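You operate a simulated robot arm through the tools that you are given. There is no shell and no other tool. Be economical: measure what you need, move in short steps, check, and stop when the job is done.

You are at the controls of a simulated two-armed robot. One attempt, no reset.

## Task
On the worktop, fold the tea towel in half and then in half again.

It is judged by the outcome, as a careful person would: the job done as asked, and still so three seconds after it is handed in. It fails if anything else is knocked over, pushed out of place, dropped, spilled or broken. Flat cloth is picked up by pressing the open fingertips on it (5 to 10 N) and closing them slowly along it; thin cloth reads only 2 to 8 mm in the jaws.

## Robot
Two 7-joint arms with two-finger parallel grippers on one trunk, on a base that drives. Base frame: it is fixed to the floor where the robot stands at the start and does not move with it; the origin is under the middle of the robot, x ahead of it, y to its left, z up; the surface under the hand at the start is at about z = 0.9. Readings come in m, degrees, newtons and seconds.
The left shoulder is at the start at [0.07, 0.163, 1.22], the right one opposite. With the tool pointing down near the work surface each hand reaches from about 0.4 to 0.88 m from the robot's upright axis, wherever it stands, measured 20 degrees to its own side. Places, roughly: worktop [0.7, 0.6, 0.9]. Payload 3.43 kg a hand.
Tool frame (each hand has its own): the origin (TCP) lies between the finger pads and is the grasp point; the fingertips stand 0.034 m ahead of it; z points along the fingers, y is the line along which they close. Largest opening 0.128 m; finger width 0.024, thickness 0.012; the body of the gripper, 0.048 by 0.13 m, starts 0.096 m behind the TCP.
Orientation is told as [roll, pitch, yaw] about the base's x, y, z axes, in that order, counted from this pose: with the fingers straight down and closing along the base's y, the tool's x points along the base's -x, its y along +y and its z along -z.

## Interface
- The arms move only by the tool servo_tool. It takes "left_increments", "right_increments" or both (then of equal length, played together; a hand with none holds still); each is a list of rows, each a list of 7 numbers: the turn, a rotation vector about the tool's x, y, z in degrees, then the shift along the tool's x, y, z in m, then the gripper command, from -1 (fully open) to 1 (shut), values between in proportion. In form: [[wx, wy, wz, tx, ty, tz, jaw], ...]. A call has 1 to 12 rows; each row shifts and turns the commanded pose from where the row before left it, along the tool's axes as they then stand. A row lasts 0.2 s, in which the tool goes at most 0.05 m and 8.6 degrees; a call with a longer step from one row to the next is refused whole, and so is a gripper value outside its range. Where a pose cannot be reached the arm comes as near as it can. A force on the tool above 40 N (or 10 N above the force at the start of the call, whichever is more), or a blocked arm, ends the call early, and 0.2 s more pass. The fingers move at their own pace (about 0.153 m/s each) and stop on an object; they squeeze with about 36 N. The grip force told is the motor's: it shows also when the fingers shut on nothing. Time passes only in rows, and 0.2 s behind the last, so rows that do not move let the fingers close. The reply holds the time, the measured pose of the TCP, the force on the tool along the base axes, the opening and the grip force, in the units named above and with some noise, with the torque about the TCP (base axes, N m) and any sound that the robot's microphone picked up.
- Cameras (640 x 400 px; columns grow to the right, rows downward): "scene" is now at [0.1304, -0.0188, 1.436]; the picture's right is [-0.22, -0.98, 0.00], its down [-0.67, 0.15, -0.73] and it looks along [0.71, -0.16, -0.69] (base axes); focal length 256 px, centre (320, 200). "left" rides on the left gripper at [0.076, 0.011, -0.16] in its tool frame; the picture's right is [-0.15, 0.99, 0.00], its down [-0.88, -0.13, -0.46] and it looks along [-0.45, -0.07, 0.89] (tool axes); focal length 234 px, centre (320, 200). "right" rides on the right gripper at [0.076, -0.011, -0.16] in its tool frame; the picture's right is [0.15, 0.99, 0.00], its down [-0.88, 0.13, -0.46] and it looks along [-0.45, 0.07, 0.89] (tool axes); focal length 234 px, centre (320, 200). There is no depth. A picture from a camera that has moved, and an enlarged one, comes with that camera's place and axes in the base frame and with its lens.
- snapshot(camera): a new picture of that camera. It takes no simulated time.
- slide_trunk(by): slides the trunk up (or, below 0, down) by that many m; the arms and the scene camera ride with it, the base frame stays. It gives what a move gives, with no picture.
- roll_base(legs): drives the robot by 1 to 6 legs, each [ahead, left, turn to the left] in m, m and degrees, along the robot's own axes; the way and the turn of a leg run together, so that a leg with both is an arc; at most 1.5 m and 180 degrees a leg. The arms and the cameras ride along, it lands a little off, and it stops where it bumps. It gives what a move gives.
- aim_head(pan, tilt): turns the head with the scene camera to pan (to the left, within 86 degrees either way) and tilt (down, from -29 to 69), counted from straight ahead of the robot. It gives what a move gives.
- inspect(camera, box): a new picture of the part [left, top, right, bottom] of that camera's present view, enlarged. It takes no simulated time.
- hand_in(): hands the job in; it is judged then, once.

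Go step by step. Nothing tells you exact positions but the pictures and the camera data: compare them with the known pose of the tool, close in by small moves and look again before you grip or let go. The budget is 120 turns and 92 pictures, counting those below and the enlarged ones. Unless the task says otherwise, let go and move clear before handing in, and close with one line.

The tools are called after "Request:" as name(argument=value, ...) on one line, values as JSON. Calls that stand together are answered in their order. servo_tool: Moves the arms, as the interface text tells. Its arguments: {"type":"object","properties":{"left_increments":{"type":"array","items":{"type":"array","items":{"type":"number"}}},"right_increments":{"type":"array","items":{"type":"array","items":{"type":"number"}}}},"required":[]} The other tools are called the same way: slide_trunk (by) slides the trunk up or down; roll_base (legs) drives the base; aim_head (pan, tilt) turns the head that bears the scene camera; snapshot (camera) takes a picture; inspect (camera, box) takes an enlarged picture of a part of a camera's view; hand_in () hands the job in.

At the start:

```text
time: 0.0
left_position: [0.5893, 0.1217, 1.0855]
left_ee_rot: [0.1, 0.1, 0.1]
left_force: [-0.4, -0.1, 0.4]
left_moment: [0.03, 0.0, 0.0]
left_finger_gap: 0.1281
left_grip_force: 0.2
right_position: [0.5724, -0.3065, 1.0377]
right_ee_rot: [0.1, 0.1, 0.0]
right_force: [-0.6, 0.3, -0.4]
right_moment: [-0.02, 0.03, 0.0]
right_finger_gap: 0.1279
right_grip_force: 0.1
trunk travel left (down, up): [-0.7, 0.24]
robot x, y, heading: [0.0009, -0.0001, -0.1]
head pan, tilt: [-12.5, 43.4]
```

scene: 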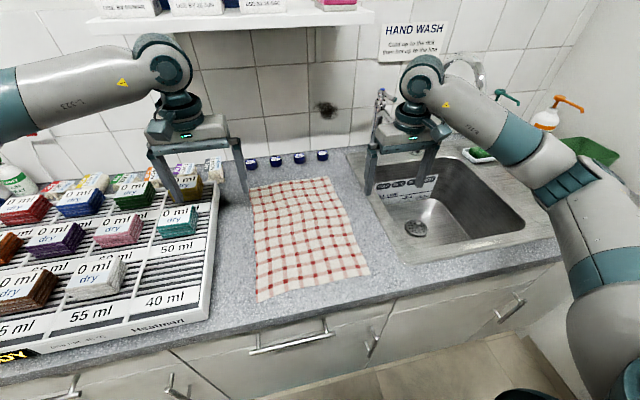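
right: 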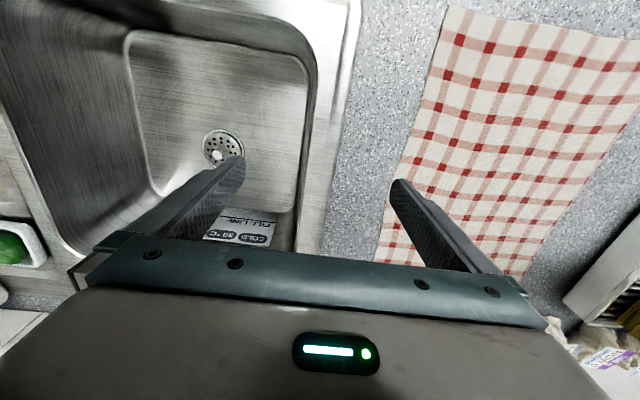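
left: 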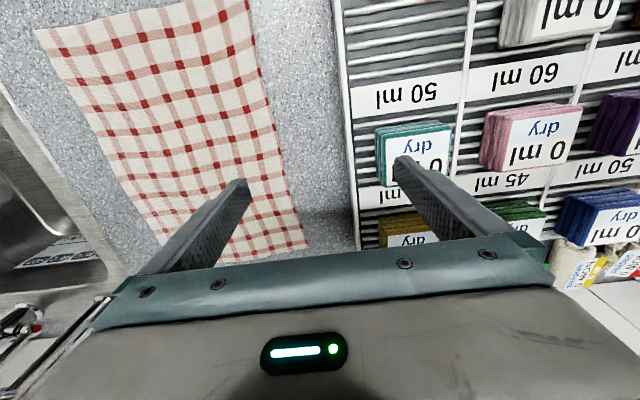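

The towel spans about x 0.40–0.79 and y −0.20–0.06, with the rack to its left and the sink to its right. I'll fold the right edge onto the left, with the left hand far and the right hand near, then fold near to far. First I'll centre the base on the towel.

Request:
roll_base(legs=[[-0.05, -0.07, 0]])

Request:
aim_head(pan=0, tilt=50)

Request:
snapshot(camera="scene")

```text
time: 1.1
left_position: [0.5395, 0.0523, 1.0844]
left_ee_rot: [-0.1, 0.0, 0.2]
left_force: [0.1, -0.7, -0.4]
left_moment: [0.01, -0.02, 0.0]
left_finger_gap: 0.128
left_grip_force: 0.1
right_position: [0.524, -0.3746, 1.0365]
right_ee_rot: [0.0, 0.0, 0.2]
right_force: [-0.2, 1.1, -0.5]
right_moment: [-0.01, 0.01, -0.01]
right_finger_gap: 0.1281
right_grip_force: 0.2
trunk travel left (down, up): [-0.7, 0.24]
robot x, y, heading: [-0.0516, -0.0698, 0.3]
head pan, tilt: [-12.5, 43.4]
```

```text
time: 1.8
left_position: [0.5403, 0.0517, 1.0848]
left_ee_rot: [0.0, 0.0, 0.2]
left_force: [0.3, 0.6, 0.4]
left_moment: [0.02, -0.02, 0.0]
left_finger_gap: 0.128
left_grip_force: 0.0
right_position: [0.5241, -0.3744, 1.0369]
right_ee_rot: [0.0, -0.1, 0.2]
right_force: [0.3, -0.8, 0.1]
right_moment: [0.02, -0.01, 0.0]
right_finger_gap: 0.1281
right_grip_force: 0.0
trunk travel left (down, up): [-0.7, 0.24]
robot x, y, heading: [-0.0506, -0.0692, 0.3]
head pan, tilt: [0.0, 50.0]
```

```text
88 pictures are left
camera scene: at [0.078, -0.0717, 1.4269], right [0.0, -1.0, 0.0], down [-0.77, 0.0, -0.64], along [0.64, 0.0, -0.77], focal length 256 px, centre (320, 200)
```

scene: 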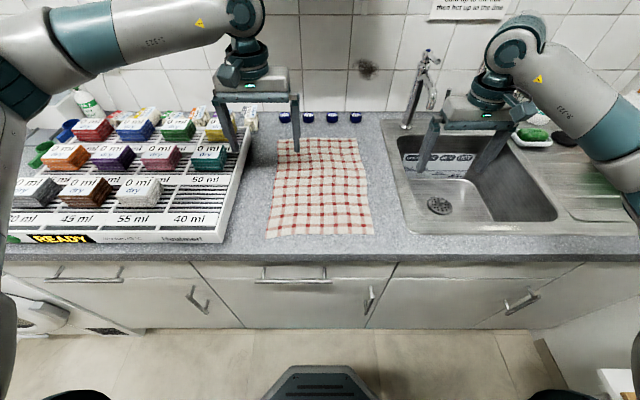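

The towel corners are confirmed at about (0.78, 0.07), (0.786, −0.21), (0.405, −0.20) and (0.40, 0.057). I'm moving the hands above the two right corners.

Request:
servo_tool(left_increments=[[0, 0, 0, -0.0275, -0.029, 0.004, 0.2], [0, 0, 0, -0.0275, -0.029, 0.004, 0.2], [0, 0, 0, -0.0275, -0.029, 0.004, 0.2], [0, 0, 0, -0.0275, -0.029, 0.004, 0.2], [0, 0, 0, -0.0275, -0.029, 0.004, 0.2], [0, 0, 0, -0.0275, -0.029, 0.004, 0.2], [0, 0, 0, -0.0275, -0.029, 0.004, 0.2], [0, 0, 0, -0.0275, -0.029, 0.004, 0.2]], right_increments=[[0, 0, 0, 0.012, 0.025, 0, 0.2], [0, 0, 0, 0.012, 0.025, 0, 0.2], [0, 0, 0, 0.012, 0.025, 0, 0.2], [0, 0, 0, 0.012, 0.025, 0, 0.2], [0, 0, 0, 0.012, 0.025, 0, 0.2], [0, 0, 0, 0.012, 0.025, 0, 0.2], [0, 0, 0, 0.012, 0.025, 0, 0.2], [0, 0, 0, 0.012, 0.025, 0, 0.2]])

Request:
snapshot(camera="scene")

Request:
snapshot(camera="left")

Request:
snapshot(camera="right")

```text
time: 3.6
left_position: [0.7206, -0.1333, 1.055]
left_ee_rot: [-0.2, 0.0, 0.3]
left_force: [1.1, 0.5, -0.7]
left_moment: [-0.06, 0.04, 0.01]
left_finger_gap: 0.0511
left_grip_force: 0.2
left hand out of reach, approached as far as the arm can: row 7, 8
right_position: [0.4295, -0.1706, 1.0355]
right_ee_rot: [-0.1, 0.1, 0.2]
right_force: [-0.1, 0.8, 0.0]
right_moment: [-0.05, 0.03, 0.01]
right_finger_gap: 0.0512
right_grip_force: 0.0
trunk travel left (down, up): [-0.7, 0.24]
robot x, y, heading: [-0.0452, -0.0692, 0.2]
head pan, tilt: [0.0, 50.0]
```

```text
87 pictures are left
camera scene: at [0.0794, -0.0656, 1.4268], right [0.0, -1.0, 0.0], down [-0.77, -0.01, -0.64], along [0.64, 0.0, -0.77], focal length 256 px, centre (320, 200)
```

scene: 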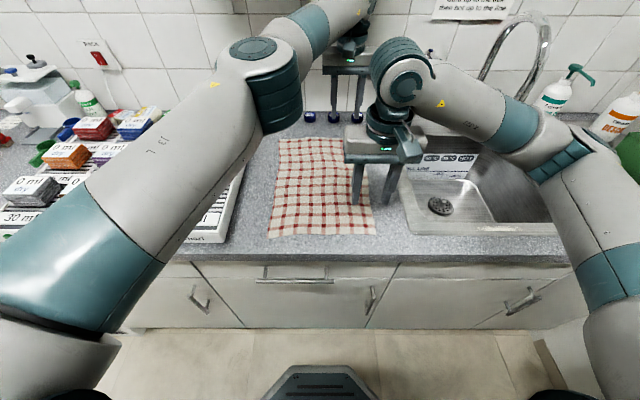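

```text
86 pictures are left
camera left: at [0.6443, -0.1226, 1.2137], right [0.14, 0.99, 0.0], down [0.88, -0.12, 0.46], along [0.45, -0.07, -0.89], focal length 234 px, centre (320, 200)
```

left: 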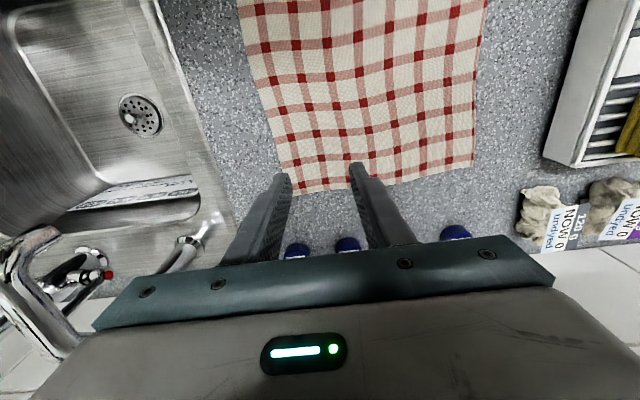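

```text
85 pictures are left
camera right: at [0.3538, -0.1812, 1.1965], right [-0.15, 0.99, 0.0], down [0.88, 0.14, 0.45], along [0.45, 0.07, -0.89], focal length 234 px, centre (320, 200)
```

right: 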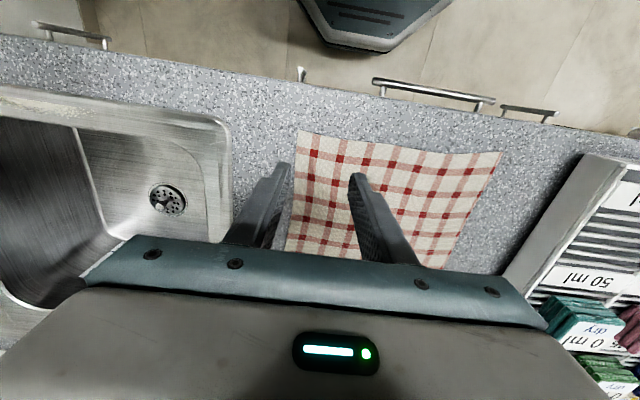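

The left arm runs out of reach, so I'm shifting the base a bit ahead and to the right.

Request:
roll_base(legs=[[0.055, -0.1, 0]])

```text
time: 4.8
left_position: [0.7752, -0.2397, 1.0555]
left_ee_rot: [0.0, 0.0, 0.2]
left_force: [-1.1, 0.1, -0.6]
left_moment: [0.0, 0.0, -0.01]
left_finger_gap: 0.0513
left_grip_force: 0.1
right_position: [0.4831, -0.2755, 1.036]
right_ee_rot: [0.1, 0.0, 0.1]
right_force: [-0.5, 0.3, -0.6]
right_moment: [0.01, 0.03, -0.01]
right_finger_gap: 0.0511
right_grip_force: 0.0
trunk travel left (down, up): [-0.7, 0.24]
robot x, y, heading: [0.0108, -0.1689, 0.6]
head pan, tilt: [0.0, 50.0]
```

Reach should be better now. I'm bringing both hands over the corners and partly down.

Request:
servo_tool(left_increments=[[0, 0, 0, 0.005, 0.021, 0.015, 0.2], [0, 0, 0, 0.005, 0.021, 0.015, 0.2], [0, 0, 0, 0.005, 0.02, 0.02, 0.2], [0, 0, 0, 0, 0, 0, 0.2]], right_increments=[[0, 0, 0, 0.018, 0.035, 0.015, 0.2], [0, 0, 0, 0.018, 0.035, 0.015, 0.2], [0, 0, 0, 0.017, 0.034, 0.02, 0.2], [0, 0, 0, 0, 0, 0, 0.2]])

Request:
snapshot(camera="left")

Request:
snapshot(camera="right")

```text
time: 5.8
left_position: [0.7607, -0.179, 1.0045]
left_ee_rot: [0.0, 0.0, 0.1]
left_force: [0.6, 0.3, 0.7]
left_moment: [0.02, -0.03, 0.01]
left_finger_gap: 0.051
left_grip_force: 0.0
right_position: [0.4294, -0.1738, 0.987]
right_ee_rot: [0.1, -0.1, 0.2]
right_force: [0.7, -0.3, -0.4]
right_moment: [0.02, 0.0, 0.0]
right_finger_gap: 0.0512
right_grip_force: 0.1
trunk travel left (down, up): [-0.7, 0.24]
robot x, y, heading: [0.0077, -0.1686, 0.2]
head pan, tilt: [0.0, 50.0]
```

```text
84 pictures are left
camera left: at [0.6832, -0.1685, 1.1643], right [0.14, 0.99, 0.0], down [0.88, -0.13, 0.46], along [0.45, -0.06, -0.89], focal length 234 px, centre (320, 200)
```

left: 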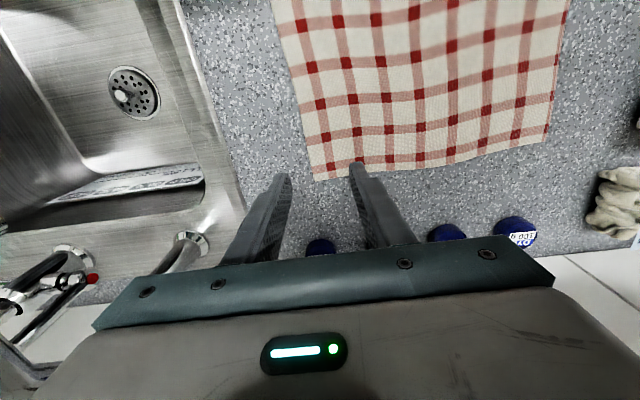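

```text
83 pictures are left
camera right: at [0.3547, -0.1853, 1.1474], right [-0.15, 0.99, 0.0], down [0.88, 0.13, 0.46], along [0.45, 0.07, -0.89], focal length 234 px, centre (320, 200)
```

right: 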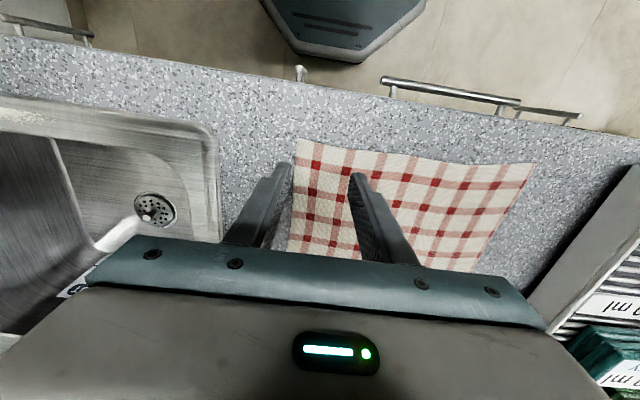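

The cloth's right edge is at y≈−0.19 (far) and −0.20 (near). I'm shifting inward a little and lowering to just above the cloth.

Request:
servo_tool(left_increments=[[0, 0, 0, -0.005, 0.028, 0.0, 0.2], [0, 0, 0, 0, 0, 0.03, 0.2], [0, 0, 0, 0, 0, 0.028, 0.2], [0, 0, 0, 0, 0, 0, 0.2]], right_increments=[[0, 0, 0, 0, 0.014, 0.0, 0.2], [0, 0, 0, 0, 0, 0.02, 0.2], [0, 0, 0, 0, 0, 0.02, 0.2], [0, 0, 0, 0, 0, 0, 0.2]])

Request:
snapshot(camera="left")

Request:
snapshot(camera="right")

```text
time: 6.8
left_position: [0.7649, -0.1487, 0.9456]
left_ee_rot: [-0.1, 0.0, 0.4]
left_force: [0.3, 0.5, 0.0]
left_moment: [-0.03, 0.02, -0.02]
left_finger_gap: 0.051
left_grip_force: 0.1
right_position: [0.4297, -0.1572, 0.9477]
right_ee_rot: [0.1, 0.0, 0.1]
right_force: [0.2, 0.3, -0.2]
right_moment: [-0.02, -0.02, 0.02]
right_finger_gap: 0.0513
right_grip_force: 0.1
trunk travel left (down, up): [-0.7, 0.24]
robot x, y, heading: [0.0061, -0.1702, -0.2]
head pan, tilt: [0.0, 50.0]
```

```text
82 pictures are left
camera left: at [0.6878, -0.139, 1.1054], right [0.14, 0.99, 0.0], down [0.88, -0.13, 0.46], along [0.45, -0.06, -0.89], focal length 234 px, centre (320, 200)
```

left: 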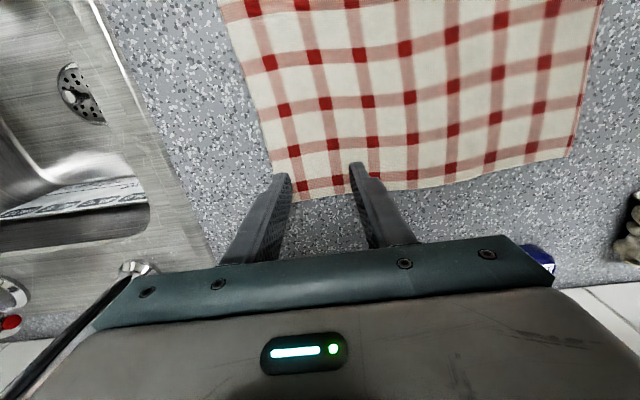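

```text
81 pictures are left
camera right: at [0.3552, -0.1697, 1.1069], right [-0.15, 0.99, 0.0], down [0.88, 0.13, 0.46], along [0.45, 0.07, -0.89], focal length 234 px, centre (320, 200)
```

right: 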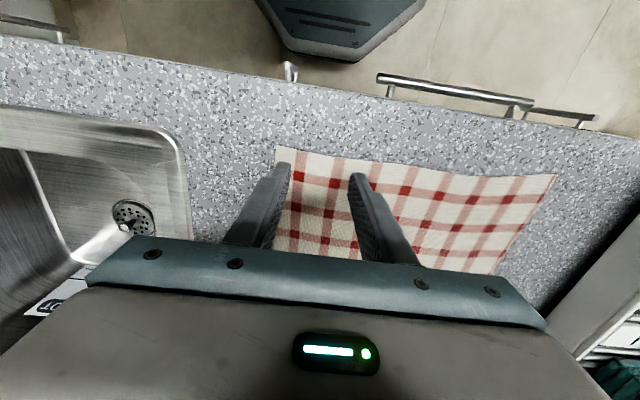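

Both fingertip pairs sit over the cloth corners. I'm now pressing down in small steps.

Request:
servo_tool(left_increments=[[0, 0, 0, 0.004, 0.003, 0.004, 0.2], [0, 0, 0, 0, 0, 0.004, 0.2], [0, 0, 0, 0, 0, 0.002, 0.2], [0, 0, 0, 0, 0, 0, 0.2]], right_increments=[[0, 0, 0, 0, 0.0, 0.005, 0.2], [0, 0, 0, 0, 0, 0.005, 0.2], [0, 0, 0, 0, 0, 0.002, 0.2], [0, 0, 0, 0, 0, 0, 0.2]])

```text
time: 7.8
left_position: [0.7618, -0.147, 0.937]
left_ee_rot: [0.0, 0.0, 0.2]
left_force: [0.6, 0.3, -1.1]
left_moment: [0.01, -0.03, 0.0]
left_finger_gap: 0.0512
left_grip_force: 0.0
right_position: [0.4292, -0.1575, 0.9348]
right_ee_rot: [0.1, -0.1, 0.1]
right_force: [1.5, 1.6, 13.6]
right_moment: [-0.2, -0.01, 0.02]
right_finger_gap: 0.0509
right_grip_force: 0.0
trunk travel left (down, up): [-0.7, 0.24]
robot x, y, heading: [0.0046, -0.1698, 0.1]
head pan, tilt: [0.0, 50.0]
```

Request:
servo_tool(left_increments=[[0, 0, 0, 0, 0, 0.0015, 0.2], [0, 0, 0, 0, 0, 0.001, 0.2]], right_increments=[[0, 0, 0, 0, 0, -0.0005, 0.2], [0, 0, 0, 0, 0, 0, 0.2]])

```text
time: 8.4
left_position: [0.7618, -0.1464, 0.9353]
left_ee_rot: [0.0, -0.1, 0.2]
left_force: [0.4, 0.6, 4.8]
left_moment: [-0.13, -0.05, 0.01]
left_finger_gap: 0.0514
left_grip_force: 0.7
right_position: [0.4296, -0.1582, 0.9359]
right_ee_rot: [0.0, -0.1, 0.2]
right_force: [3.0, 1.5, 14.7]
right_moment: [-0.19, -0.01, 0.05]
right_finger_gap: 0.0511
right_grip_force: 0.1
trunk travel left (down, up): [-0.7, 0.24]
robot x, y, heading: [0.0031, -0.1716, 0.2]
head pan, tilt: [0.0, 50.0]
```

Request:
servo_tool(left_increments=[[0, 0, 0, 0, 0, 0.0005, 0.2], [0, 0, 0, 0, 0, 0, 0.2]], right_increments=[[0, 0, 0, 0, 0, -0.0012, 0.2], [0, 0, 0, 0, 0, 0, 0.2]])

```text
time: 9.1
left_position: [0.7609, -0.1466, 0.9361]
left_ee_rot: [0.0, 0.0, 0.2]
left_force: [-1.4, -0.1, 9.0]
left_moment: [-0.23, 0.03, -0.01]
left_finger_gap: 0.0513
left_grip_force: 0.1
right_position: [0.4289, -0.1588, 0.9356]
right_ee_rot: [0.2, 0.0, 0.0]
right_force: [0.9, 0.1, 1.8]
right_moment: [-0.02, 0.0, 0.01]
right_finger_gap: 0.0509
right_grip_force: 0.2
trunk travel left (down, up): [-0.7, 0.24]
robot x, y, heading: [0.0065, -0.1702, -0.4]
head pan, tilt: [0.0, 50.0]
```

Left is pressing at 9 N. The right needs a touch more, and then both close slowly.

Request:
servo_tool(left_increments=[[0, 0, 0, 0, 0, 0, 0.2], [0, 0, 0, 0, 0, 0, 0.27], [0, 0, 0, 0, 0, 0, 0.34], [0, 0, 0, 0, 0, 0, 0.41], [0, 0, 0, 0, 0, 0, 0.48], [0, 0, 0, 0, 0, 0, 0.55], [0, 0, 0, 0, 0, 0, 0.62], [0, 0, 0, 0, 0, 0, 0.69]], right_increments=[[0, 0, 0, 0, 0, 0.0006, 0.2], [0, 0, 0, 0, 0, 0, 0.27], [0, 0, 0, 0, 0, 0, 0.34], [0, 0, 0, 0, 0, 0, 0.41], [0, 0, 0, 0, 0, 0, 0.48], [0, 0, 0, 0, 0, 0, 0.55], [0, 0, 0, 0, 0, 0, 0.62], [0, 0, 0, 0, 0, 0, 0.69]])

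Request:
inspect(camera="left", box=[220, 100, 440, 240])

Request:
inspect(camera="right", box=[220, 100, 440, 240])

```text
time: 10.8
left_position: [0.7597, -0.1469, 0.9347]
left_ee_rot: [0.0, 0.0, 0.2]
left_force: [-0.2, 0.9, 11.2]
left_moment: [-0.14, -0.02, -0.02]
left_finger_gap: 0.0189
left_grip_force: 0.1
right_position: [0.4286, -0.1558, 0.9358]
right_ee_rot: [0.1, -0.3, 0.1]
right_force: [0.5, -0.6, 0.4]
right_moment: [0.0, -0.02, -0.06]
right_finger_gap: 0.0201
right_grip_force: 0.1
trunk travel left (down, up): [-0.7, 0.24]
robot x, y, heading: [0.0073, -0.1691, 0.1]
head pan, tilt: [0.0, 50.0]
```

```text
2.86 times, centred on (330, 170) of left
camera zoom: at [0.6826, -0.1357, 1.0945], right [0.14, 0.99, 0.0], down [0.88, -0.13, 0.46], along [0.45, -0.07, -0.89], focal length 669 px, centre (291, 286)
```

zoom: 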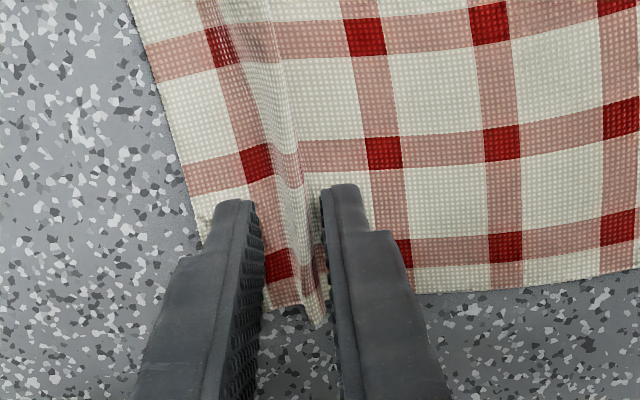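

```text
2.86 times, centred on (330, 170) of right
camera zoom: at [0.3532, -0.1687, 1.0956], right [-0.15, 0.99, 0.0], down [0.88, 0.13, 0.46], along [0.45, 0.07, -0.89], focal length 669 px, centre (291, 286)
```

zoom: 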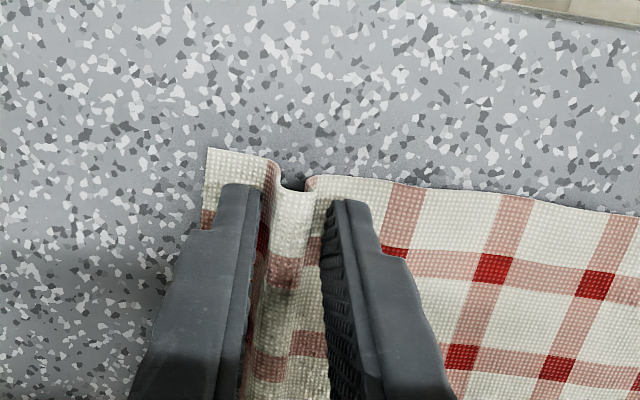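

Ridges are forming in both jaws, so I'm closing the rest of the way, with slightly more press on the right.

Request:
servo_tool(left_increments=[[0, 0, 0, 0, 0, 0, 0.75], [0, 0, 0, 0, 0, 0, 0.81], [0, 0, 0, 0, 0, 0, 0.87], [0, 0, 0, 0, 0, 0, 0.93], [0, 0, 0, 0, 0, 0, 1], [0, 0, 0, 0, 0, 0, 1]], right_increments=[[0, 0, 0, 0, 0, 0.0008, 0.75], [0, 0, 0, 0, 0, 0, 0.81], [0, 0, 0, 0, 0, 0, 0.87], [0, 0, 0, 0, 0, 0, 0.93], [0, 0, 0, 0, 0, 0, 1], [0, 0, 0, 0, 0, 0, 1]])

Request:
inspect(camera="left", box=[220, 100, 440, 240])

Request:
inspect(camera="right", box=[220, 100, 440, 240])

```text
time: 12.2
left_position: [0.7599, -0.1476, 0.9358]
left_ee_rot: [0.1, -0.2, 0.1]
left_force: [-0.6, -0.4, 8.2]
left_moment: [-0.09, 0.05, -0.01]
left_finger_gap: 0.0023
left_grip_force: 36.2
right_position: [0.4285, -0.1582, 0.9348]
right_ee_rot: [0.0, -0.1, 0.1]
right_force: [1.3, -1.3, 8.4]
right_moment: [-0.07, -0.04, 0.0]
right_finger_gap: 0.0066
right_grip_force: 35.8
trunk travel left (down, up): [-0.7, 0.24]
robot x, y, heading: [0.002, -0.168, -0.1]
head pan, tilt: [0.0, 50.0]
```

```text
2.86 times, centred on (330, 170) of left
camera zoom: at [0.6823, -0.1363, 1.0945], right [0.14, 0.99, 0.0], down [0.88, -0.13, 0.46], along [0.45, -0.07, -0.89], focal length 669 px, centre (291, 286)
```

zoom: 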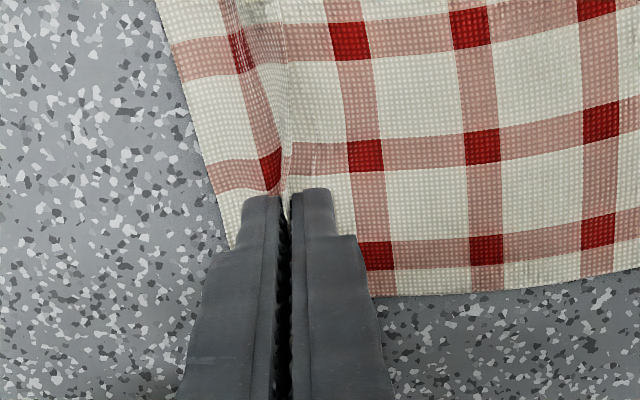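

```text
2.86 times, centred on (330, 170) of right
camera zoom: at [0.3535, -0.169, 1.0952], right [-0.15, 0.99, 0.0], down [0.88, 0.13, 0.46], along [0.45, 0.07, -0.89], focal length 669 px, centre (291, 286)
```

zoom: 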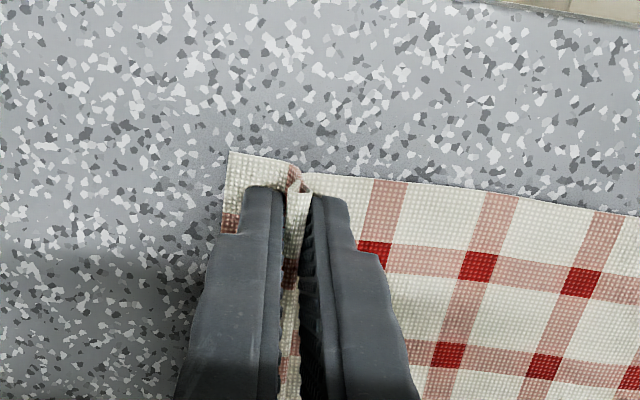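

Both gripped, but a pinch running along the edge would leave the edge flap doubled over after the fold. I'll release, spreading the cloth flat, and regrip with the jaws closing along x right at the edge.

Request:
servo_tool(left_increments=[[0, 0, 0, 0, 0, 0, 0.85], [0, 0, 0, 0, 0, 0, 0.7], [0, 0, 0, 0, 0, 0, 0.55], [0, 0, 0, 0, 0, 0, 0.4], [0, 0, 0, 0, 0, 0, 0.2], [0, 0, 0, 0, 0, 0, 0.2], [0, 0, 0, 0, 0, -0.03, 0.2], [0, 0, 0, 0, 0, -0.03, 0.2]], right_increments=[[0, 0, 0, 0, 0, 0, 0.85], [0, 0, 0, 0, 0, 0, 0.7], [0, 0, 0, 0, 0, 0, 0.55], [0, 0, 0, 0, 0, 0, 0.4], [0, 0, 0, 0, 0, 0, 0.2], [0, 0, 0, 0, 0, 0, 0.2], [0, 0, 0, 0, 0, -0.03, 0.2], [0, 0, 0, 0, 0, -0.03, 0.2]])

Request:
servo_tool(left_increments=[[0, 0, 8.2, 0, 0, 0, 0.2], [0, 0, 8.2, 0, 0, 0, 0.2], [0, 0, 8.2, 0, 0, 0, 0.2], [0, 0, 8.2, 0, 0, 0, 0.2], [0, 0, 8.2, 0, 0, 0, 0.2], [0, 0, 8.2, 0, 0, 0, 0.2], [0, 0, 8.2, 0, 0, 0, 0.2], [0, 0, 8.2, 0, 0, 0, 0.2], [0, 0, 8.2, 0, 0, 0, 0.2], [0, 0, 8.2, 0, 0, 0, 0.2], [0, 0, 8.0, 0, 0, 0, 0.2]], right_increments=[[0, 0, -8.2, 0, 0, 0, 0.2], [0, 0, -8.2, 0, 0, 0, 0.2], [0, 0, -8.2, 0, 0, 0, 0.2], [0, 0, -8.2, 0, 0, 0, 0.2], [0, 0, -8.2, 0, 0, 0, 0.2], [0, 0, -8.2, 0, 0, 0, 0.2], [0, 0, -8.2, 0, 0, 0, 0.2], [0, 0, -8.2, 0, 0, 0, 0.2], [0, 0, -8.2, 0, 0, 0, 0.2], [0, 0, -8.2, 0, 0, 0, 0.2], [0, 0, -8.0, 0, 0, 0, 0.2]])

Request:
snapshot(camera="scene")

Request:
snapshot(camera="left")

Request:
snapshot(camera="right")

```text
time: 14.1
left_position: [0.7608, -0.1462, 0.9949]
left_ee_rot: [0.1, 0.1, 0.2]
left_force: [0.6, -0.5, -0.5]
left_moment: [0.0, -0.01, -0.03]
left_finger_gap: 0.0511
left_grip_force: 0.1
right_position: [0.4279, -0.1589, 0.9961]
right_ee_rot: [0.0, -0.1, 0.3]
right_force: [-0.4, 0.3, -0.5]
right_moment: [0.03, -0.02, 0.03]
right_finger_gap: 0.0512
right_grip_force: 0.2
trunk travel left (down, up): [-0.7, 0.24]
robot x, y, heading: [0.0077, -0.1722, 0.2]
head pan, tilt: [0.0, 50.0]
```

```text
time: 16.4
left_position: [0.734, -0.1085, 0.9783]
left_ee_rot: [0.4, -0.4, -45.0]
left_force: [0.6, -0.2, -0.5]
left_moment: [-0.01, 0.02, -0.01]
left_finger_gap: 0.0514
left_grip_force: 0.1
left hand out of reach, approached as far as the arm can: row 6, 7, 8, 9, 10, 11
right_position: [0.4314, -0.1568, 0.9954]
right_ee_rot: [0.0, 0.1, 90.4]
right_force: [-1.0, 0.8, -0.1]
right_moment: [-0.05, 0.0, 0.0]
right_finger_gap: 0.0512
right_grip_force: 0.0
trunk travel left (down, up): [-0.7, 0.24]
robot x, y, heading: [0.0043, -0.1704, 0.2]
head pan, tilt: [0.0, 50.0]
```

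```text
76 pictures are left
camera scene: at [0.1335, -0.1692, 1.4269], right [0.0, -1.0, 0.0], down [-0.77, 0.0, -0.64], along [0.64, 0.0, -0.77], focal length 256 px, centre (320, 200)
```

scene: 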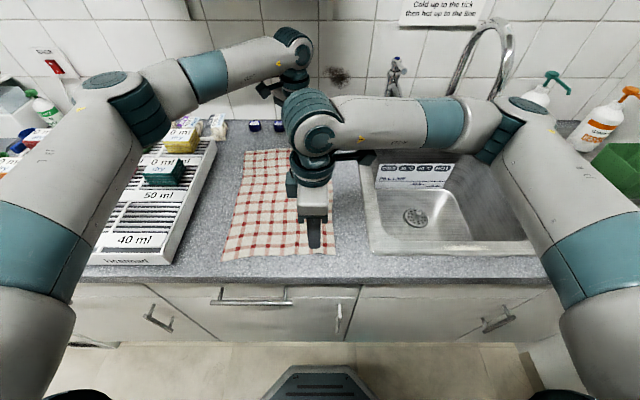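

```text
75 pictures are left
camera left: at [0.6845, -0.0469, 1.1365], right [0.8, 0.6, 0.01], down [0.53, -0.71, 0.46], along [0.28, -0.37, -0.89], focal length 234 px, centre (320, 200)
```

left: 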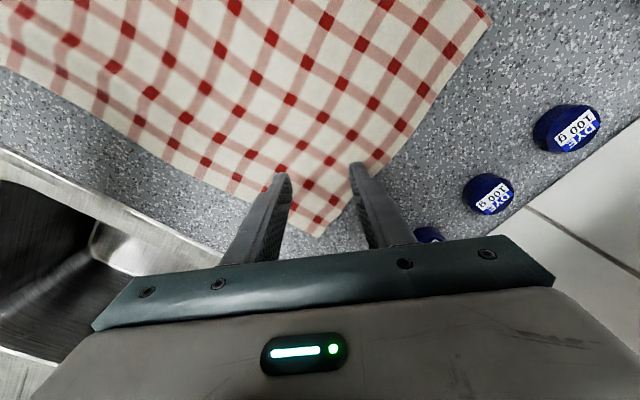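

```text
74 pictures are left
camera right: at [0.4424, -0.232, 1.1548], right [-0.99, -0.15, 0.0], down [-0.14, 0.88, 0.45], along [-0.07, 0.45, -0.89], focal length 234 px, centre (320, 200)
```

right: 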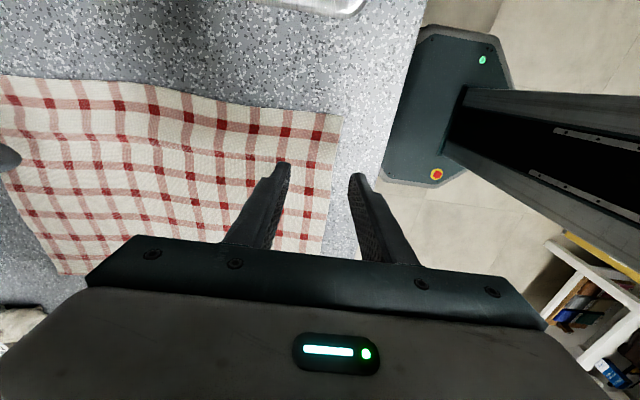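

The straight 90° yaw is out of reach for the left hand, but a 45° diagonal pinch on each corner works well and points the ridge at the corner. I'm setting the right hand to +45° and moving the left over its corner.

Request:
servo_tool(left_increments=[[0, 0, 0, -0.022, -0.007, 0, 0.2], [0, 0, 0, -0.022, -0.007, 0, 0.2], [0, 0, 0, -0.022, -0.007, 0, 0.2], [0, 0, 0, 0, 0, 0, 0.2], [0, 0, 0, 0, 0, 0, 0.2], [0, 0, 0, 0, 0, 0, 0.2]], right_increments=[[0, 0, 7.6, 0, 0, 0, 0.2], [0, 0, 7.6, 0, 0, 0, 0.2], [0, 0, 7.6, 0, 0, 0, 0.2], [0, 0, 7.6, 0, 0, 0, 0.2], [0, 0, 7.6, 0, 0, 0, 0.2], [0, 0, 7.4, 0, 0, 0, 0.2]])

Request:
snapshot(camera="left")

Request:
snapshot(camera="right")

```text
time: 17.9
left_position: [0.7341, -0.109, 0.9786]
left_ee_rot: [0.4, -0.3, -44.8]
left_force: [0.1, 0.1, -0.8]
left_moment: [-0.04, 0.0, -0.01]
left_finger_gap: 0.0511
left_grip_force: 0.1
left hand out of reach, approached as far as the arm can: row 1, 2, 3
right_position: [0.43, -0.157, 0.9954]
right_ee_rot: [0.0, 0.0, 44.6]
right_force: [0.3, -0.1, 1.1]
right_moment: [0.01, 0.02, -0.01]
right_finger_gap: 0.0512
right_grip_force: 0.0
trunk travel left (down, up): [-0.7, 0.24]
robot x, y, heading: [0.011, -0.1691, 0.2]
head pan, tilt: [0.0, 50.0]
```

```text
73 pictures are left
camera left: at [0.6846, -0.0488, 1.1367], right [0.8, 0.6, 0.01], down [0.53, -0.71, 0.46], along [0.28, -0.37, -0.89], focal length 234 px, centre (320, 200)
```

left: 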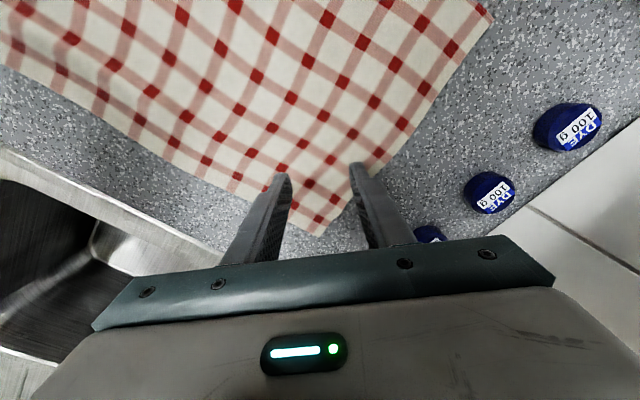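

```text
72 pictures are left
camera right: at [0.3846, -0.2186, 1.155], right [-0.8, 0.6, 0.0], down [0.54, 0.71, 0.46], along [0.27, 0.36, -0.89], focal length 234 px, centre (320, 200)
```

right: 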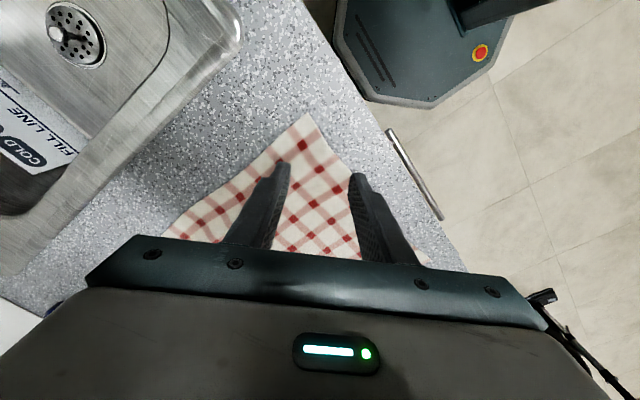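

The left wrist is at a limit, and turning the base right will relieve it. I'm raising and pulling the hands back first, then turning.

Request:
servo_tool(left_increments=[[0, 0, 0, 0, 0, -0.03, 0.2], [0, 0, 0, 0.02, -0.02, -0.02, 0.2], [0, 0, 0, 0.02, -0.02, -0.02, 0.2], [0, 0, 0, 0.02, -0.02, -0.02, 0.2]], right_increments=[[0, 0, 0, 0, 0, -0.02, 0.2], [0, 0, 0, 0, 0, -0.02, 0.2], [0, 0, 0, 0, 0, -0.02, 0.2], [0, 0, 0, 0, 0, 0, 0.2]])

Request:
roll_base(legs=[[0, 0.12, -25]])

```text
time: 18.9
left_position: [0.6477, -0.1108, 1.069]
left_ee_rot: [0.5, -0.3, -44.9]
left_force: [-0.5, -0.2, 0.2]
left_moment: [-0.01, -0.05, 0.03]
left_finger_gap: 0.0514
left_grip_force: 0.1
right_position: [0.4299, -0.1572, 1.0553]
right_ee_rot: [-0.1, 0.0, 44.7]
right_force: [-0.5, 0.0, -0.5]
right_moment: [0.03, -0.03, 0.0]
right_finger_gap: 0.0511
right_grip_force: 0.2
trunk travel left (down, up): [-0.7, 0.24]
robot x, y, heading: [0.0079, -0.1719, 0.2]
head pan, tilt: [0.0, 50.0]
```

```text
time: 20.5
left_position: [0.6379, -0.2755, 1.0688]
left_ee_rot: [0.3, -0.4, -70.3]
left_force: [0.8, -1.0, -0.2]
left_moment: [0.01, 0.0, 0.0]
left_finger_gap: 0.0514
left_grip_force: 0.1
right_position: [0.4209, -0.2236, 1.0557]
right_ee_rot: [0.0, 0.1, 19.4]
right_force: [0.2, 0.0, -0.1]
right_moment: [0.01, 0.01, 0.0]
right_finger_gap: 0.0512
right_grip_force: 0.0
trunk travel left (down, up): [-0.7, 0.24]
robot x, y, heading: [0.032, -0.053, -25.1]
head pan, tilt: [0.0, 50.0]
```

Request:
servo_tool(left_increments=[[0, 0, -8.4, 0, 0, 0, 0.2], [0, 0, -8.4, 0, 0, 0, 0.2], [0, 0, -8.4, 0, 0, 0, 0.2], [0, 0, 0, -0.0017, 0.033, 0.014, 0.2], [0, 0, 0, -0.0017, 0.033, 0.014, 0.2], [0, 0, 0, -0.0017, 0.033, 0.014, 0.2], [0, 0, 0, -0.0017, 0.033, 0.014, 0.2], [0, 0, 0, -0.0017, 0.033, 0.014, 0.2], [0, 0, 0, 0, 0, 0, 0.2]], right_increments=[[0, 0, -8.4, 0, 0, 0, 0.2], [0, 0, -8.4, 0, 0, 0, 0.2], [0, 0, -8.4, 0, 0, 0, 0.2], [0, 0, 0, -0.0103, 0.0064, 0.011, 0.2], [0, 0, 0, -0.0103, 0.0064, 0.011, 0.2], [0, 0, 0, -0.0103, 0.0064, 0.011, 0.2], [0, 0, 0, -0.0103, 0.0064, 0.011, 0.2], [0, 0, 0, -0.0103, 0.0064, 0.011, 0.2], [0, 0, 0, 0, 0, 0, 0.2]])

Request:
snapshot(camera="left")

Request:
snapshot(camera="right")

Request:
aim_head(pan=25, tilt=50)

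Request:
snapshot(camera="scene")

```text
time: 22.5
left_position: [0.7608, -0.1657, 0.9998]
left_ee_rot: [0.4, -0.4, -45.1]
left_force: [0.5, 0.0, 0.3]
left_moment: [-0.01, -0.01, -0.05]
left_finger_gap: 0.0512
left_grip_force: 0.2
right_position: [0.4361, -0.1651, 1.0006]
right_ee_rot: [0.1, -0.2, 44.6]
right_force: [-1.2, -0.9, -0.2]
right_moment: [-0.01, -0.01, 0.01]
right_finger_gap: 0.0512
right_grip_force: 0.0
trunk travel left (down, up): [-0.7, 0.24]
robot x, y, heading: [0.0307, -0.0562, -25.0]
head pan, tilt: [0.0, 50.0]
```

```text
71 pictures are left
camera left: at [0.7114, -0.1036, 1.1579], right [0.8, 0.59, 0.01], down [0.52, -0.71, 0.46], along [0.28, -0.37, -0.89], focal length 234 px, centre (320, 200)
```

left: 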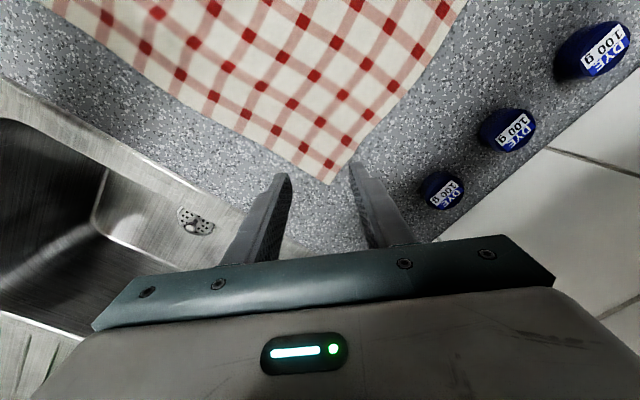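

```text
70 pictures are left
camera right: at [0.3895, -0.2258, 1.1601], right [-0.8, 0.6, 0.0], down [0.54, 0.71, 0.46], along [0.27, 0.36, -0.89], focal length 234 px, centre (320, 200)
```

right: 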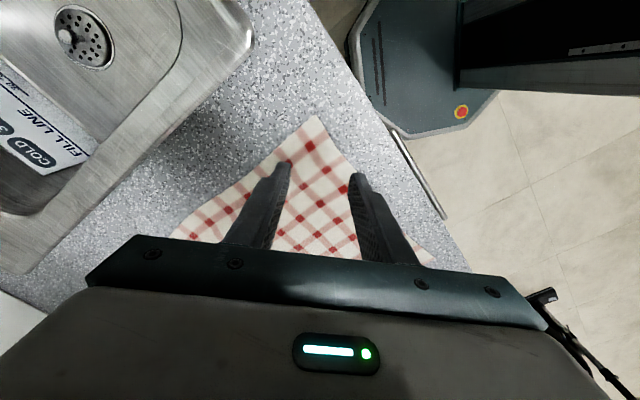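

```text
time: 23.4
left_position: [0.761, -0.1651, 0.9993]
left_ee_rot: [0.2, -0.5, -45.1]
left_force: [-0.3, -0.2, -0.2]
left_moment: [0.0, 0.02, -0.02]
left_finger_gap: 0.0511
left_grip_force: 0.1
right_position: [0.4356, -0.1638, 1.0005]
right_ee_rot: [0.0, 0.0, 44.6]
right_force: [-0.1, -0.2, -0.3]
right_moment: [-0.02, 0.02, 0.01]
right_finger_gap: 0.0513
right_grip_force: 0.0
trunk travel left (down, up): [-0.7, 0.24]
robot x, y, heading: [0.0333, -0.0542, -25.2]
head pan, tilt: [25.0, 50.0]
```

```text
69 pictures are left
camera scene: at [0.1548, -0.0766, 1.4268], right [-0.01, -1.0, 0.0], down [-0.77, 0.0, -0.64], along [0.64, 0.0, -0.77], focal length 256 px, centre (320, 200)
```

scene: 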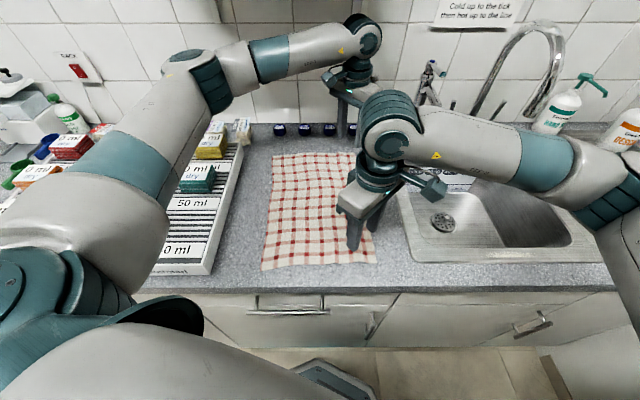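

The corners are located at (0.787, −0.188) and (0.412, −0.202), and the hands line up about 3 cm in along each diagonal. I'm narrowing the jaws to 3 cm and descending.

Request:
servo_tool(left_increments=[[0, 0, 0, -0.002, 0.002, 0.02, 0.53], [0, 0, 0, 0, 0, 0.02, 0.53], [0, 0, 0, 0, 0, 0.015, 0.53], [0, 0, 0, 0, 0, 0.006, 0.53], [0, 0, 0, 0, 0, 0, 0.53]], right_increments=[[0, 0, 0, 0.0106, -0.0106, 0.02, 0.53], [0, 0, 0, 0, 0, 0.02, 0.53], [0, 0, 0, 0, 0, 0.015, 0.53], [0, 0, 0, 0, 0, 0.007, 0.53], [0, 0, 0, 0, 0, 0, 0.53]])

Request:
inspect(camera="left", box=[220, 100, 440, 240])

Request:
inspect(camera="right", box=[220, 100, 440, 240])

```text
time: 24.6
left_position: [0.7647, -0.165, 0.9383]
left_ee_rot: [0.2, -0.7, -45.1]
left_force: [-0.6, 0.3, -0.5]
left_moment: [0.02, 0.03, 0.02]
left_finger_gap: 0.0303
left_grip_force: 0.1
right_position: [0.4357, -0.1792, 0.9383]
right_ee_rot: [0.0, -0.1, 44.5]
right_force: [-0.1, 0.5, 0.3]
right_moment: [0.01, -0.04, 0.04]
right_finger_gap: 0.03
right_grip_force: 0.1
trunk travel left (down, up): [-0.7, 0.24]
robot x, y, heading: [0.0315, -0.0524, -25.5]
head pan, tilt: [25.0, 50.0]
```

```text
2.86 times, centred on (330, 170) of left
camera zoom: at [0.7165, -0.1037, 1.0968], right [0.8, 0.59, 0.01], down [0.52, -0.71, 0.46], along [0.28, -0.37, -0.89], focal length 669 px, centre (291, 286)
```

zoom: 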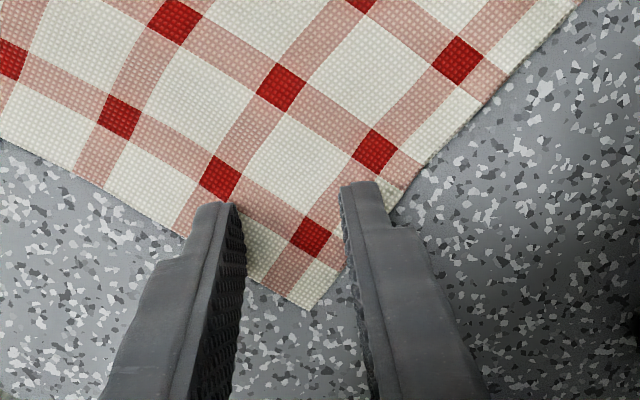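

```text
2.86 times, centred on (330, 170) of right
camera zoom: at [0.3901, -0.2395, 1.0979], right [-0.8, 0.6, 0.0], down [0.54, 0.71, 0.46], along [0.27, 0.36, -0.89], focal length 669 px, centre (291, 286)
```

zoom: 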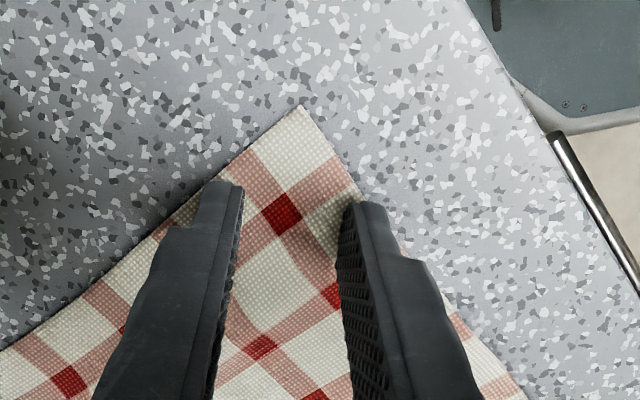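

Request:
servo_tool(left_increments=[[0, 0, 0, 0.004, 0, 0, 0.53], [0, 0, 0, 0, 0, 0.0015, 0.53], [0, 0, 0, 0, 0, 0.001, 0.53], [0, 0, 0, 0, 0, 0, 0.53]], right_increments=[[0, 0, 0, -0.004, 0, 0, 0.53], [0, 0, 0, 0, 0, 0.0015, 0.53], [0, 0, 0, 0, 0, 0.001, 0.53], [0, 0, 0, 0, 0, 0, 0.53]])

```text
time: 25.6
left_position: [0.7622, -0.1631, 0.936]
left_ee_rot: [0.2, -0.6, -45.1]
left_force: [-0.6, 0.5, 0.8]
left_moment: [-0.03, 0.02, -0.01]
left_finger_gap: 0.0303
left_grip_force: 0.1
right_position: [0.4377, -0.1762, 0.935]
right_ee_rot: [0.0, -0.1, 44.7]
right_force: [0.2, 1.2, 5.5]
right_moment: [0.0, 0.01, 0.0]
right_finger_gap: 0.03
right_grip_force: 0.1
trunk travel left (down, up): [-0.7, 0.24]
robot x, y, heading: [0.0301, -0.0531, -25.2]
head pan, tilt: [25.0, 50.0]
```

Request:
servo_tool(left_increments=[[0, 0, 0, 0, 0, 0.0008, 0.53], [0, 0, 0, 0, 0, 0.0004, 0.53], [0, 0, 0, 0, 0, 0, 0.53]], right_increments=[[0, 0, 0, 0, 0, 0.0002, 0.53], [0, 0, 0, 0, 0, 0, 0.53], [0, 0, 0, 0, 0, 0, 0.53]])

```text
time: 26.4
left_position: [0.7611, -0.1636, 0.9373]
left_ee_rot: [0.1, -0.5, -45.1]
left_force: [1.2, -0.4, 3.7]
left_moment: [-0.04, -0.02, 0.04]
left_finger_gap: 0.03
left_grip_force: 0.1
right_position: [0.4375, -0.1767, 0.9357]
right_ee_rot: [-0.2, -0.1, 44.5]
right_force: [2.4, 1.1, 14.4]
right_moment: [-0.03, 0.03, 0.03]
right_finger_gap: 0.0303
right_grip_force: 0.0
trunk travel left (down, up): [-0.7, 0.24]
robot x, y, heading: [0.0338, -0.057, -25.5]
head pan, tilt: [25.0, 50.0]
```

Contact on both, so I'm closing slowly.

Request:
servo_tool(left_increments=[[0, 0, 0, 0, 0, 0.0004, 0.53], [0, 0, 0, 0, 0, 0, 0.6], [0, 0, 0, 0, 0, 0, 0.67], [0, 0, 0, 0, 0, 0, 0.74], [0, 0, 0, 0, 0, 0, 0.81], [0, 0, 0, 0, 0, 0, 0.88], [0, 0, 0, 0, 0, 0, 0.95], [0, 0, 0, 0, 0, 0, 1], [0, 0, 0, 0, 0, 0, 1]], right_increments=[[0, 0, 0, 0, 0, -0.0003, 0.53], [0, 0, 0, 0, 0, 0, 0.6], [0, 0, 0, 0, 0, 0, 0.67], [0, 0, 0, 0, 0, 0, 0.74], [0, 0, 0, 0, 0, 0, 0.81], [0, 0, 0, 0, 0, 0, 0.88], [0, 0, 0, 0, 0, 0, 0.95], [0, 0, 0, 0, 0, 0, 1], [0, 0, 0, 0, 0, 0, 1]])

Request:
inspect(camera="left", box=[220, 100, 440, 240])

Request:
inspect(camera="right", box=[220, 100, 440, 240])

```text
time: 28.4
left_position: [0.7602, -0.1629, 0.9362]
left_ee_rot: [0.2, -0.7, -45.1]
left_force: [-3.1, -0.6, 10.3]
left_moment: [-0.01, 0.13, 0.02]
left_finger_gap: 0.002
left_grip_force: 36.3
right_position: [0.4366, -0.1767, 0.9357]
right_ee_rot: [-0.1, -0.2, 44.6]
right_force: [2.2, 0.0, 4.4]
right_moment: [-0.04, -0.08, 0.0]
right_finger_gap: 0.001
right_grip_force: 35.8
trunk travel left (down, up): [-0.7, 0.24]
robot x, y, heading: [0.0314, -0.0535, -25.0]
head pan, tilt: [25.0, 50.0]
```

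```text
2.86 times, centred on (330, 170) of left
camera zoom: at [0.7119, -0.1005, 1.0938], right [0.8, 0.59, 0.01], down [0.52, -0.71, 0.46], along [0.28, -0.37, -0.89], focal length 669 px, centre (291, 286)
```

zoom: 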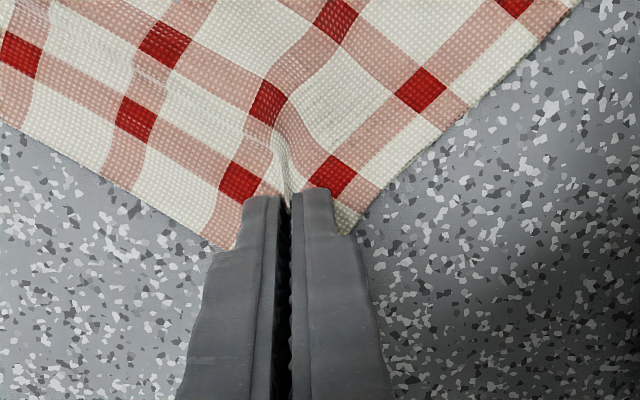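

```text
2.86 times, centred on (330, 170) of right
camera zoom: at [0.3915, -0.2371, 1.0954], right [-0.8, 0.6, 0.0], down [0.54, 0.71, 0.46], along [0.28, 0.36, -0.89], focal length 669 px, centre (291, 286)
```

zoom: 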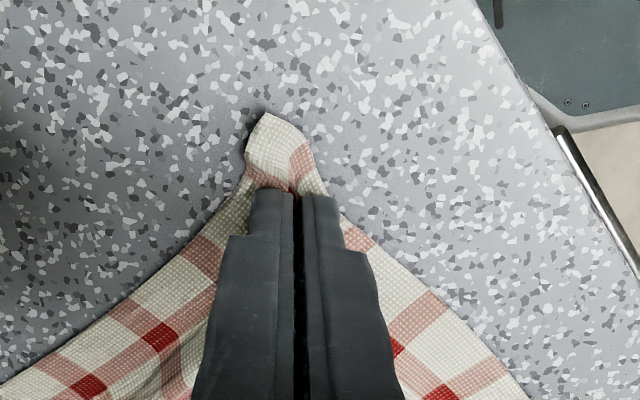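

The right gap reads only 1 mm, so I'm lifting a little to check whether both hands hold.

Request:
servo_tool(left_increments=[[0, 0, 0, 0.003, 0.003, -0.015, 1], [0, 0, 0, 0.003, 0.003, -0.015, 1], [0, 0, 0, 0, 0, 0, 1]], right_increments=[[0, 0, 0, -0.003, 0.003, -0.015, 1], [0, 0, 0, -0.003, 0.003, -0.015, 1], [0, 0, 0, 0, 0, 0, 1]])

Request:
snapshot(camera="left")

Request:
snapshot(camera="right")

```text
time: 29.2
left_position: [0.7623, -0.1549, 0.9633]
left_ee_rot: [0.2, -0.5, -45.2]
left_force: [-1.5, -0.3, 0.0]
left_moment: [0.03, 0.07, 0.0]
left_finger_gap: 0.0024
left_grip_force: 35.9
right_position: [0.4394, -0.1694, 0.9641]
right_ee_rot: [0.1, 0.0, 44.6]
right_force: [1.3, 1.0, 0.0]
right_moment: [0.05, -0.07, -0.01]
right_finger_gap: 0.0013
right_grip_force: 36.0
trunk travel left (down, up): [-0.7, 0.24]
robot x, y, heading: [0.0337, -0.0576, -25.3]
head pan, tilt: [25.0, 50.0]
```

```text
64 pictures are left
camera left: at [0.7139, -0.092, 1.1221], right [0.8, 0.59, 0.01], down [0.53, -0.71, 0.46], along [0.28, -0.37, -0.89], focal length 234 px, centre (320, 200)
```

left: 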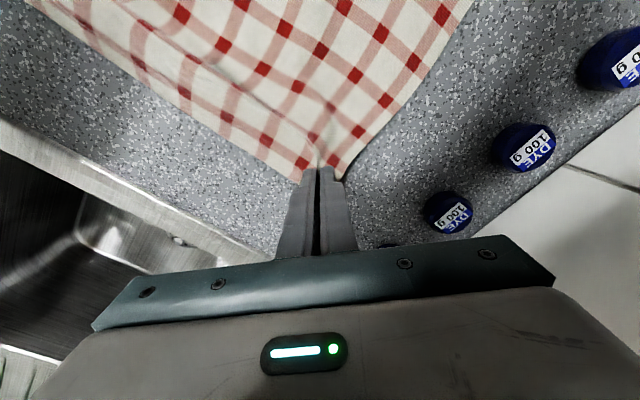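

```text
63 pictures are left
camera right: at [0.3943, -0.2291, 1.1245], right [-0.8, 0.6, 0.0], down [0.54, 0.71, 0.46], along [0.27, 0.36, -0.89], focal length 234 px, centre (320, 200)
```

right: 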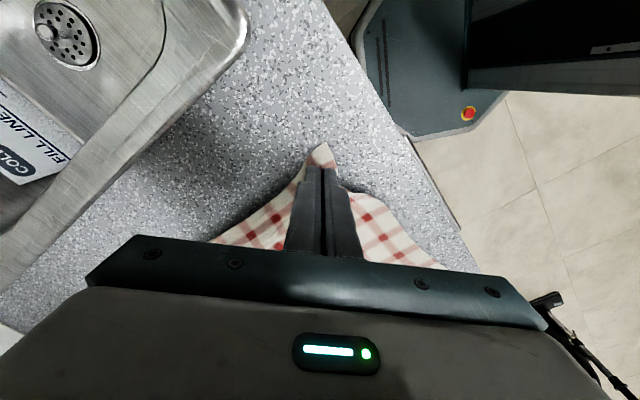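

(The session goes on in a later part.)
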